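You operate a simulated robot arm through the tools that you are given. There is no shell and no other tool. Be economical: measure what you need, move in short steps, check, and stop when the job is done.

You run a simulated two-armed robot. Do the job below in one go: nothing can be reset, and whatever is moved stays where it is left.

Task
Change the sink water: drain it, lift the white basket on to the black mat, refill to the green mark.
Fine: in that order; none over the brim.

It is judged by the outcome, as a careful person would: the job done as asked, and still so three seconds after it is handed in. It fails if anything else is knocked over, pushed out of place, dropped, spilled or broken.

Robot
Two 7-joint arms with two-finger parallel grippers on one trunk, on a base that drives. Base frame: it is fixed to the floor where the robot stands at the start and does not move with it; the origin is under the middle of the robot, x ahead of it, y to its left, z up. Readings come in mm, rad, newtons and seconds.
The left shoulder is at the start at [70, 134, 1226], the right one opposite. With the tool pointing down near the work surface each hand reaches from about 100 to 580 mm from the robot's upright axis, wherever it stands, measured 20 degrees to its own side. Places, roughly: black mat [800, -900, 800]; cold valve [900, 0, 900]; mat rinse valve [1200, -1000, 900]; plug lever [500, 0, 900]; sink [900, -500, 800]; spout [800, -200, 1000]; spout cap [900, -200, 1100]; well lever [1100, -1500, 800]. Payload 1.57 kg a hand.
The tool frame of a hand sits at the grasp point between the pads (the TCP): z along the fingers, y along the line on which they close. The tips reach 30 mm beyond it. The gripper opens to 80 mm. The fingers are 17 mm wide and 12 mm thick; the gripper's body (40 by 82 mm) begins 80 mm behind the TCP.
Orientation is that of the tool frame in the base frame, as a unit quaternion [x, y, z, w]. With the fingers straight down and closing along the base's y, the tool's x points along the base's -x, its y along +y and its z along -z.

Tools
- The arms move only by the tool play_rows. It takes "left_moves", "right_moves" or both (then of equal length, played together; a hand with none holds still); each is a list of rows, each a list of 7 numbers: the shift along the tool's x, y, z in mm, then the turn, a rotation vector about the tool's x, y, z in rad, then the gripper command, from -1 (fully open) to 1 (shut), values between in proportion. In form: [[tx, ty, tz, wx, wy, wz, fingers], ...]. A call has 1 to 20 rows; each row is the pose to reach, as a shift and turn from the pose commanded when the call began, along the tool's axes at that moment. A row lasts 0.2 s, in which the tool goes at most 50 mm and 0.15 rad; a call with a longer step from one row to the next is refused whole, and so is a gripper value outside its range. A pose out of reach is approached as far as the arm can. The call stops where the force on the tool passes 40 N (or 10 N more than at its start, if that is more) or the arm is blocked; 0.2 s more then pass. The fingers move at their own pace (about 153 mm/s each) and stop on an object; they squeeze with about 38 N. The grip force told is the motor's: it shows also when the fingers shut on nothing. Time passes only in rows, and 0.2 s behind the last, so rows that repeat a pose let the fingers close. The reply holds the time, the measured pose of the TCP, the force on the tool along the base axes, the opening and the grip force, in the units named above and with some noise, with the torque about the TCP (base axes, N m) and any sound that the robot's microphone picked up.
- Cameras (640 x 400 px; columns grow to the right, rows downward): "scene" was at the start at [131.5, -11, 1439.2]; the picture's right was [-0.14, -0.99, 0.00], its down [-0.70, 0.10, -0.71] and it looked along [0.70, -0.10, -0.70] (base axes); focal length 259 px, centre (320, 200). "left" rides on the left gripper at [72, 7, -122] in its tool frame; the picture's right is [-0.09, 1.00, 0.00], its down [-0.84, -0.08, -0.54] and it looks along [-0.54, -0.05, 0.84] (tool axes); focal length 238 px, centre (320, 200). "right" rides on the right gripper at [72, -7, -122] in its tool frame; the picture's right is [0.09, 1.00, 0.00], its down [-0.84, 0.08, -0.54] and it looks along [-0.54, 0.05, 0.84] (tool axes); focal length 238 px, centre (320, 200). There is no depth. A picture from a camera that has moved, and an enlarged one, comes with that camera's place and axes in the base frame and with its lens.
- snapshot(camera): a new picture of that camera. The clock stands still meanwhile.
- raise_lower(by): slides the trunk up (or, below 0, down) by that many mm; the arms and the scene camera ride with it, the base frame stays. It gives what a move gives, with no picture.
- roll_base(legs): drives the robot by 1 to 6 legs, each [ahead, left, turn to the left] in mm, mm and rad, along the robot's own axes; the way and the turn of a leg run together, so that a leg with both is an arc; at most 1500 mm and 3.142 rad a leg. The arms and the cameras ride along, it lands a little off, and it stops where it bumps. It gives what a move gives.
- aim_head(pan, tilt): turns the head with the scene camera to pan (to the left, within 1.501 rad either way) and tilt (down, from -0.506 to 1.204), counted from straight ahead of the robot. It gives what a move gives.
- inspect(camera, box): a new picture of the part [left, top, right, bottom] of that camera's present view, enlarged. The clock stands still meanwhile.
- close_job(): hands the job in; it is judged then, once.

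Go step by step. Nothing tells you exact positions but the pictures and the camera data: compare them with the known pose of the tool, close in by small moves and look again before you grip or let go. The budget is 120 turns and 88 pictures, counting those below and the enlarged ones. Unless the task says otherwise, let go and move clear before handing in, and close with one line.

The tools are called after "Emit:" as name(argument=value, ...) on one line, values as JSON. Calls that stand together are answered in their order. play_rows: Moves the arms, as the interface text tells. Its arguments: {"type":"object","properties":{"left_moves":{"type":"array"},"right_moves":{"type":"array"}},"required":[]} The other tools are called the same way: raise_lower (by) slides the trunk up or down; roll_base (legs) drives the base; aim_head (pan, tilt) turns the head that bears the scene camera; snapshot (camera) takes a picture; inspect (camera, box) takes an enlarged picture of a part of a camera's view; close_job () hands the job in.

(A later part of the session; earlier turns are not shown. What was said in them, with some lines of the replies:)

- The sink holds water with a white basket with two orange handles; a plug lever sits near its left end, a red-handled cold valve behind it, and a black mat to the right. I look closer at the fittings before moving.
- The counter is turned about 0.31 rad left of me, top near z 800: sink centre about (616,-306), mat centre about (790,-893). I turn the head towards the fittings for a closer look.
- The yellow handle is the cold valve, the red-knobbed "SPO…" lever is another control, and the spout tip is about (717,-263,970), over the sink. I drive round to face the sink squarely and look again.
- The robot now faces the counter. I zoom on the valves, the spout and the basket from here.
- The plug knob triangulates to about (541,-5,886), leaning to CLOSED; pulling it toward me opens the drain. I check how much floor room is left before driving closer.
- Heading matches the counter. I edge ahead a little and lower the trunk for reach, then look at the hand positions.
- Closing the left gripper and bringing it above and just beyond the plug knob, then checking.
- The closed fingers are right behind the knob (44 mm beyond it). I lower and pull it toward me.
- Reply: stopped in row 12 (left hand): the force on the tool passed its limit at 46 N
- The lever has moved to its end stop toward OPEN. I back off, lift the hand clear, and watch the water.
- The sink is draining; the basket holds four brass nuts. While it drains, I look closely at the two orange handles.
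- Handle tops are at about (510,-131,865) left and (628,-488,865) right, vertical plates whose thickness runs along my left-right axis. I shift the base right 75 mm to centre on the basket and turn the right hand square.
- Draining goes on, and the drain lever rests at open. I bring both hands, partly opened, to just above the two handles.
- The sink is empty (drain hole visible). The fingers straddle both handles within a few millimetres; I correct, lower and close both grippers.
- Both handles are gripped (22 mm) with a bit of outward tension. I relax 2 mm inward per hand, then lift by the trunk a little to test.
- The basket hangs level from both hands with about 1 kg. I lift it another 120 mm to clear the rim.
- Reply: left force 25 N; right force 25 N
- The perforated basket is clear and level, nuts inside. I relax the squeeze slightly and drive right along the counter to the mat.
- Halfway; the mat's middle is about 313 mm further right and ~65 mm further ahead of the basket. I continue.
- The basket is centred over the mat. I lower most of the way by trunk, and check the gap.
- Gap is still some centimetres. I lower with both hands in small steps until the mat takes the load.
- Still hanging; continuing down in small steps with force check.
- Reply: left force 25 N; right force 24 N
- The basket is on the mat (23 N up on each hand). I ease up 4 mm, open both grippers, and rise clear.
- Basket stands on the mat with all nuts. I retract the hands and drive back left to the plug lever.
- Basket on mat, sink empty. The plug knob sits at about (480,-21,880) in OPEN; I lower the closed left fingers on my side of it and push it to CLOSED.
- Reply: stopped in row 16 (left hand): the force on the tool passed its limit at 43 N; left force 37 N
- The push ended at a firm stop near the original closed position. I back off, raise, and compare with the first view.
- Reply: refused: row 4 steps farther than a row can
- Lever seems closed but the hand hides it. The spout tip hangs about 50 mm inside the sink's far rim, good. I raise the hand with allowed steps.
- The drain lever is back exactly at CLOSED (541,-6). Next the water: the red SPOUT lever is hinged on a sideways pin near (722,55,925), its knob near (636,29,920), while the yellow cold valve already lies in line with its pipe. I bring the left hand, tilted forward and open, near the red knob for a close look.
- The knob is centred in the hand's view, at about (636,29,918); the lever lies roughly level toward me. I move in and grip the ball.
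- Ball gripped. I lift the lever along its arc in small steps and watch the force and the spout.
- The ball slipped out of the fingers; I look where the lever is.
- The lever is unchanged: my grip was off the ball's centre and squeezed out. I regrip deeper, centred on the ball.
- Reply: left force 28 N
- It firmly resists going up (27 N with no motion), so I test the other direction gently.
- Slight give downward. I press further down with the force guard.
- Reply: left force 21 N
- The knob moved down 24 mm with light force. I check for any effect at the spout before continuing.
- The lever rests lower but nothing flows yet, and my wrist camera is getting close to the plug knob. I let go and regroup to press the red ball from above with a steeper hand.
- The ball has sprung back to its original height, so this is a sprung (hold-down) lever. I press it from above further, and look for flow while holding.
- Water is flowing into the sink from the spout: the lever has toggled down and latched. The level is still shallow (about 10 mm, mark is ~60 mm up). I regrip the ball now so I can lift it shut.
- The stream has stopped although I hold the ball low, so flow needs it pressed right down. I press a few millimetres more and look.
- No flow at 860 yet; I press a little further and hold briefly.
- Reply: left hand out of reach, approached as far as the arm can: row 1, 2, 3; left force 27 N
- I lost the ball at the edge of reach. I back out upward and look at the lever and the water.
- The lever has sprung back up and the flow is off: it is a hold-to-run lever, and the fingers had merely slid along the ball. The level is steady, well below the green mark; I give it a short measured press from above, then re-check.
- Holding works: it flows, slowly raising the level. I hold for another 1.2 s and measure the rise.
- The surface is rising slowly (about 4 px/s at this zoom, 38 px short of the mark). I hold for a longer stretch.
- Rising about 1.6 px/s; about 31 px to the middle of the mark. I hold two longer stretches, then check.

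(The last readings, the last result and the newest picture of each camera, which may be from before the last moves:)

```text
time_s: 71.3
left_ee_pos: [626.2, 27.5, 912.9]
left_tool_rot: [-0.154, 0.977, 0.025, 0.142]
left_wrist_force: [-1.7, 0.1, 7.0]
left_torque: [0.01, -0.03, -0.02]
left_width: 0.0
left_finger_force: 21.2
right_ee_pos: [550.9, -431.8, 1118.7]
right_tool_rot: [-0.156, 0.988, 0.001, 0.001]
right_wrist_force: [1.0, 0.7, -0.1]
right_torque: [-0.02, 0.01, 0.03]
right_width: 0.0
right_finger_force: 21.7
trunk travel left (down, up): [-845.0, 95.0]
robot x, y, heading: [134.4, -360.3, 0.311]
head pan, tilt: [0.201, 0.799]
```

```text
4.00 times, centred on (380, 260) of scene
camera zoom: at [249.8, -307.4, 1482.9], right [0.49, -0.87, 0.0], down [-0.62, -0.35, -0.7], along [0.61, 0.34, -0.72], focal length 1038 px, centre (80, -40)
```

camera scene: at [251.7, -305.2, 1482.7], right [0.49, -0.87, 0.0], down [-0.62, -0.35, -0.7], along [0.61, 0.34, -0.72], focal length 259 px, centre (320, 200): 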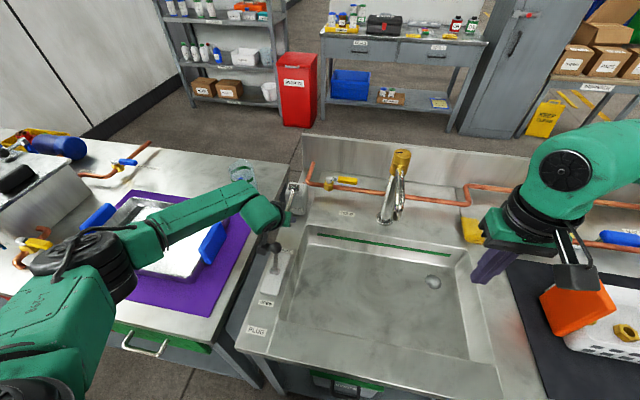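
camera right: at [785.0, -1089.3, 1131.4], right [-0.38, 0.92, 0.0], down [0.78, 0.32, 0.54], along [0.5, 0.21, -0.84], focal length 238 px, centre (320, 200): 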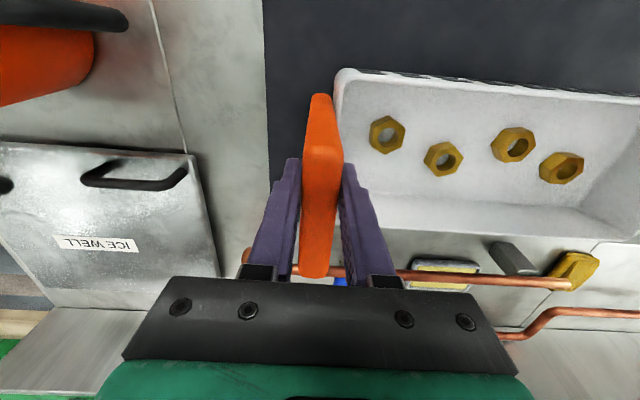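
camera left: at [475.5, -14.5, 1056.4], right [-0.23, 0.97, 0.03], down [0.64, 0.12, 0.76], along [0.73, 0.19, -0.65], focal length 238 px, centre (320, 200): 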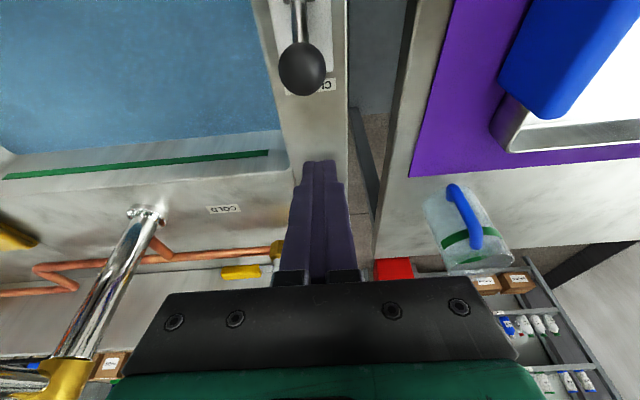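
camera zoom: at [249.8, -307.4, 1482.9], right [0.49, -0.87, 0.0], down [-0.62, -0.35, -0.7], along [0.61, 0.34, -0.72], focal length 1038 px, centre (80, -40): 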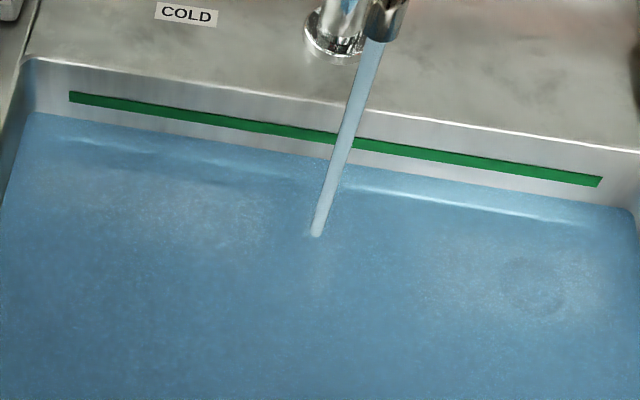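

About 20 px left to the mark's middle at 2 px/s. Another 6 s, then check.

Emit:
play_rows(left_moves=[[0, 0, 0, 0, 0, 0, 1], [0, 0, 0, 0, 0, 0, 1], [0, 0, 0, 0, 0, 0, 1], [0, 0, 0, 0, 0, 0, 1], [0, 0, 0, 0, 0, 0, 1], [0, 0, 0, 0, 0, 0, 1], [0, 0, 0, 0, 0, 0, 1], [0, 0, 0, 0, 0, 0, 1], [0, 0, 0, 0, 0, 0, 1], [0, 0, 0, 0, 0, 0, 1], [0, 0, 0, 0, 0, 0, 1], [0, 0, 0, 0, 0, 0, 1], [0, 0, 0, 0, 0, 0, 1], [0, 0, 0, 0, 0, 0, 1], [0, 0, 0, 0, 0, 0, 1], [0, 0, 0, 0, 0, 0, 1], [0, 0, 0, 0, 0, 0, 1], [0, 0, 0, 0, 0, 0, 1], [0, 0, 0, 0, 0, 0, 1], [0, 0, 0, 0, 0, 0, 1]])

Emit:
play_rows(left_moves=[[0, 0, 0, 0, 0, 0, 1], [0, 0, 0, 0, 0, 0, 1], [0, 0, 0, 0, 0, 0, 1], [0, 0, 0, 0, 0, 0, 1], [0, 0, 0, 0, 0, 0, 1], [0, 0, 0, 0, 0, 0, 1], [0, 0, 0, 0, 0, 0, 1]])

Emit:
inspect(camera="scene", box=[300, 210, 460, 310])

```text
time_s: 75.5
left_ee_pos: [627.5, 26.9, 913.1]
left_tool_rot: [-0.155, 0.977, 0.026, 0.143]
left_wrist_force: [-1.0, -0.4, 5.9]
left_torque: [-0.04, -0.07, -0.01]
left_width: 0.1
left_finger_force: 21.7
right_ee_pos: [550.7, -432.2, 1118.6]
right_tool_rot: [-0.156, 0.988, 0.001, 0.001]
right_wrist_force: [0.2, -0.3, 0.1]
right_torque: [0.01, 0.0, -0.02]
right_width: 0.0
right_finger_force: 21.5
trunk travel left (down, up): [-845.0, 95.0]
robot x, y, heading: [131.3, -359.5, 0.311]
head pan, tilt: [0.201, 0.799]
```

```text
time_s: 77.1
left_ee_pos: [626.9, 29.3, 913.5]
left_tool_rot: [-0.154, 0.977, 0.026, 0.142]
left_wrist_force: [-1.9, -1.3, 5.5]
left_torque: [-0.02, -0.06, -0.02]
left_width: 0.1
left_finger_force: 21.4
right_ee_pos: [550.6, -432.3, 1120.2]
right_tool_rot: [-0.157, 0.988, 0.001, 0.001]
right_wrist_force: [-0.1, 0.1, 0.4]
right_torque: [0.02, -0.02, -0.04]
right_width: 0.1
right_finger_force: 21.3
trunk travel left (down, up): [-845.0, 95.0]
robot x, y, heading: [131.5, -361.6, 0.307]
head pan, tilt: [0.201, 0.799]
```

```text
4.00 times, centred on (380, 260) of scene
camera zoom: at [249.8, -307.4, 1482.9], right [0.49, -0.87, 0.0], down [-0.62, -0.35, -0.7], along [0.61, 0.34, -0.72], focal length 1038 px, centre (80, -40)
```

zoom: 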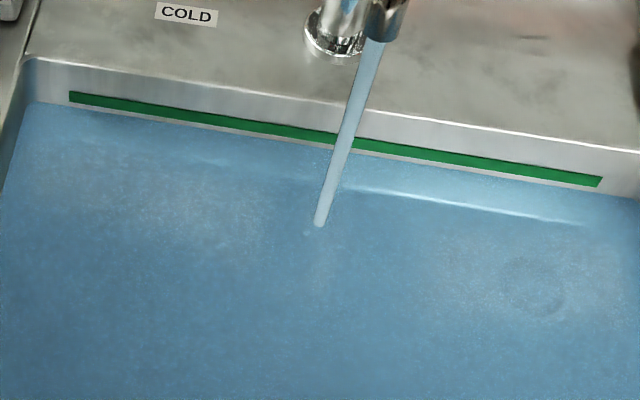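

The surface is just under the green band. Another 3.8 s, then look again.

Emit:
play_rows(left_moves=[[0, 0, 0, 0, 0, 0, 1], [0, 0, 0, 0, 0, 0, 1], [0, 0, 0, 0, 0, 0, 1], [0, 0, 0, 0, 0, 0, 1], [0, 0, 0, 0, 0, 0, 1], [0, 0, 0, 0, 0, 0, 1], [0, 0, 0, 0, 0, 0, 1], [0, 0, 0, 0, 0, 0, 1], [0, 0, 0, 0, 0, 0, 1], [0, 0, 0, 0, 0, 0, 1], [0, 0, 0, 0, 0, 0, 1], [0, 0, 0, 0, 0, 0, 1], [0, 0, 0, 0, 0, 0, 1], [0, 0, 0, 0, 0, 0, 1], [0, 0, 0, 0, 0, 0, 1], [0, 0, 0, 0, 0, 0, 1], [0, 0, 0, 0, 0, 0, 1], [0, 0, 0, 0, 0, 0, 1]])

Emit:
inspect(camera="scene", box=[310, 215, 390, 265])

```text
time_s: 80.9
left_ee_pos: [627.6, 27.3, 913.5]
left_tool_rot: [-0.154, 0.977, 0.026, 0.142]
left_wrist_force: [-1.2, -1.7, 5.5]
left_torque: [0.0, -0.05, -0.03]
left_width: 0.0
left_finger_force: 21.5
right_ee_pos: [549.7, -430.9, 1119.2]
right_tool_rot: [-0.157, 0.988, 0.002, 0.001]
right_wrist_force: [0.5, -0.2, 0.7]
right_torque: [0.0, -0.06, -0.05]
right_width: 0.0
right_finger_force: 20.9
trunk travel left (down, up): [-845.0, 95.0]
robot x, y, heading: [129.2, -361.0, 0.318]
head pan, tilt: [0.201, 0.799]
```

```text
8.00 times, centred on (350, 240) of scene
camera zoom: at [249.8, -307.4, 1482.9], right [0.49, -0.87, 0.0], down [-0.62, -0.35, -0.7], along [0.61, 0.34, -0.72], focal length 2075 px, centre (80, -120)
```

zoom: 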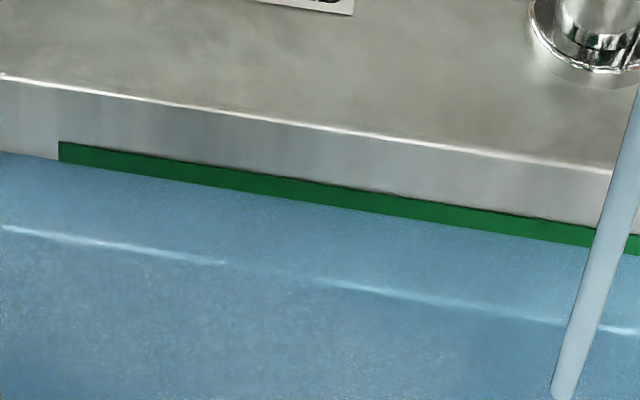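

The surface is at the band's lower edge. I run about 2.4 s more to reach its middle, then release the lever and lift clear.

Emit:
play_rows(left_moves=[[0, 0, 0, 0, 0, 0, 1], [0, 0, 0, 0, 0, 0, 1], [0, 0, 0, 0, 0, 0, 1], [0, 0, 0, 0, 0, 0, 1], [0, 0, 0, 0, 0, 0, 1], [0, 0, 0, 0, 0, 0, 1], [0, 0, 0, 0, 0, 0, 1], [0, 0, 0, 0, 0, 0, 1], [0, 0, 0, 0, 0, 0, 1], [0, 0, 0, 0, 0, 0, 1], [0, 0, 0, 0, 0, 0, 1], [-13, 0, -45, 0, 0, 0, 1], [-20, 0, -85, 0, 0, 0, 1], [10, 0, -120, 0, 0, 0, 1], [10, 0, -120, 0, 0, 0, 1]])

Emit:
inspect(camera="scene", box=[310, 215, 390, 265])

Emit:
snapshot(camera="scene")

```text
time_s: 84.1
left_ee_pos: [584.5, 13.9, 1024.2]
left_tool_rot: [-0.155, 0.977, 0.025, 0.141]
left_wrist_force: [0.4, -0.5, 0.2]
left_torque: [0.03, 0.04, 0.0]
left_width: 0.0
left_finger_force: 21.4
right_ee_pos: [551.6, -431.0, 1119.0]
right_tool_rot: [-0.157, 0.988, 0.002, 0.0]
right_wrist_force: [-0.8, 0.5, -0.6]
right_torque: [-0.01, 0.01, 0.01]
right_width: 0.0
right_finger_force: 21.1
trunk travel left (down, up): [-845.0, 95.0]
robot x, y, heading: [134.1, -360.4, 0.313]
head pan, tilt: [0.201, 0.799]
```

```text
8.00 times, centred on (350, 240) of scene
camera zoom: at [251.7, -306.2, 1482.7], right [0.49, -0.87, 0.0], down [-0.62, -0.35, -0.7], along [0.61, 0.34, -0.72], focal length 2075 px, centre (80, -120)
```

zoom: 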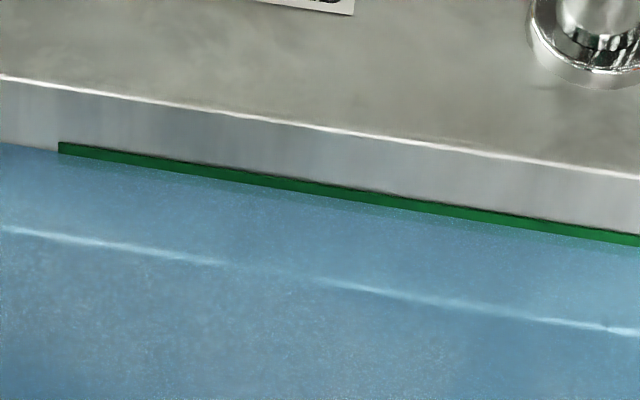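

```text
21 pictures are left
camera scene: at [251.7, -306.2, 1482.7], right [0.49, -0.87, 0.0], down [-0.62, -0.35, -0.7], along [0.61, 0.34, -0.72], focal length 259 px, centre (320, 200)
```

scene: 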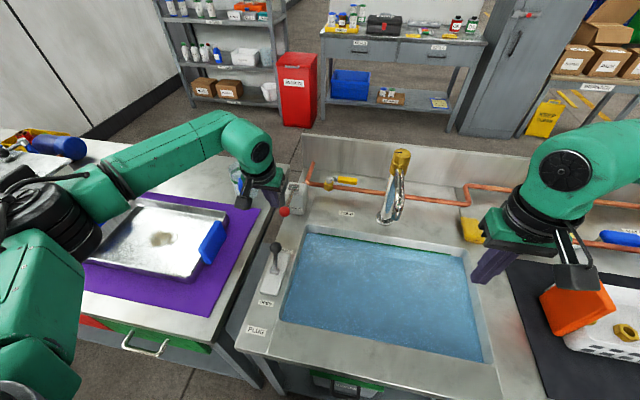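

The flow has stopped with the surface in the middle of the green band. I retract the left hand and check that the level holds and the basket is undisturbed.

Emit:
play_rows(left_moves=[[30, 0, -30, 0, 0, 0, 1], [65, 0, -60, 0, 0, 0, 1], [100, 0, -75, 0, 0, 0, 0], [100, 0, -75, 0, 0, 0, -1], [100, 0, -75, 0, 0, 0, -1], [100, 0, -75, 0, 0, 0, -1], [100, 0, -75, 0, 0, 0, -1], [100, 0, -75, 0, 0, 0, -1], [100, 0, -75, 0, 0, 0, -1], [100, 0, -75, 0, 0, 0, -1], [100, 0, -75, 0, 0, 0, -1], [100, 0, -75, 0, 0, 0, -1]])

Emit:
inspect(camera="scene", box=[310, 215, 390, 265])

Emit:
aim_head(pan=-0.5, tilt=0.75)

Emit:
snapshot(camera="scene")

```text
time_s: 86.7
left_ee_pos: [473.5, -24.3, 1068.9]
left_tool_rot: [-0.154, 0.977, 0.027, 0.141]
left_wrist_force: [-0.2, 0.1, 0.3]
left_torque: [0.04, 0.0, -0.04]
left_width: 80.1
left_finger_force: 0.0
right_ee_pos: [550.7, -431.3, 1119.5]
right_tool_rot: [-0.157, 0.988, 0.0, 0.0]
right_wrist_force: [-0.4, -0.4, 0.4]
right_torque: [0.01, 0.0, 0.01]
right_width: 0.2
right_finger_force: 20.4
trunk travel left (down, up): [-845.0, 95.0]
robot x, y, heading: [132.5, -362.9, 0.31]
head pan, tilt: [0.201, 0.799]
```

```text
8.00 times, centred on (350, 240) of scene
camera zoom: at [251.4, -306.2, 1482.7], right [0.49, -0.87, 0.0], down [-0.62, -0.35, -0.7], along [0.61, 0.34, -0.72], focal length 2075 px, centre (80, -120)
```

zoom: 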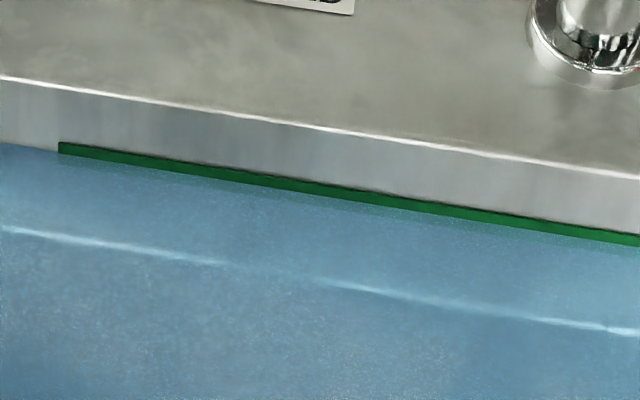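

```text
time_s: 87.8
left_ee_pos: [473.0, -24.2, 1068.2]
left_tool_rot: [-0.154, 0.977, 0.026, 0.142]
left_wrist_force: [0.2, -0.2, -0.1]
left_torque: [0.0, 0.0, -0.02]
left_width: 80.3
left_finger_force: 0.0
right_ee_pos: [551.5, -431.5, 1119.1]
right_tool_rot: [-0.156, 0.988, 0.0, 0.0]
right_wrist_force: [0.2, -0.7, -0.6]
right_torque: [0.01, 0.01, 0.01]
right_width: 0.0
right_finger_force: 21.3
trunk travel left (down, up): [-845.0, 95.0]
robot x, y, heading: [132.1, -363.9, 0.313]
head pan, tilt: [-0.499, 0.75]
```

```text
19 pictures are left
camera scene: at [262.6, -361.0, 1486.7], right [-0.18, -0.98, 0.0], down [-0.67, 0.13, -0.73], along [0.72, -0.14, -0.68], focal length 259 px, centre (320, 200)
```

scene: 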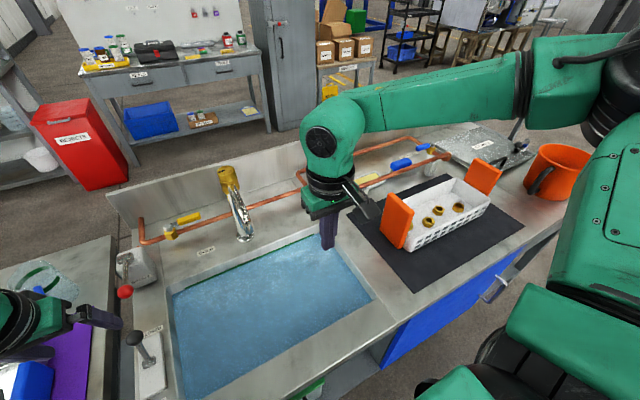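

The level holds in the green band, the flow is off, the plug is closed, and the basket with its four nuts is on the mat. Both hands are clear, so I hand the job in.

Emit:
close_job()

```text
The job is handed in.
```

The sink was drained, the white basket was lifted on to the black mat with its four nuts inside, and the sink was refilled to the green mark. I saw nothing go over the brim.
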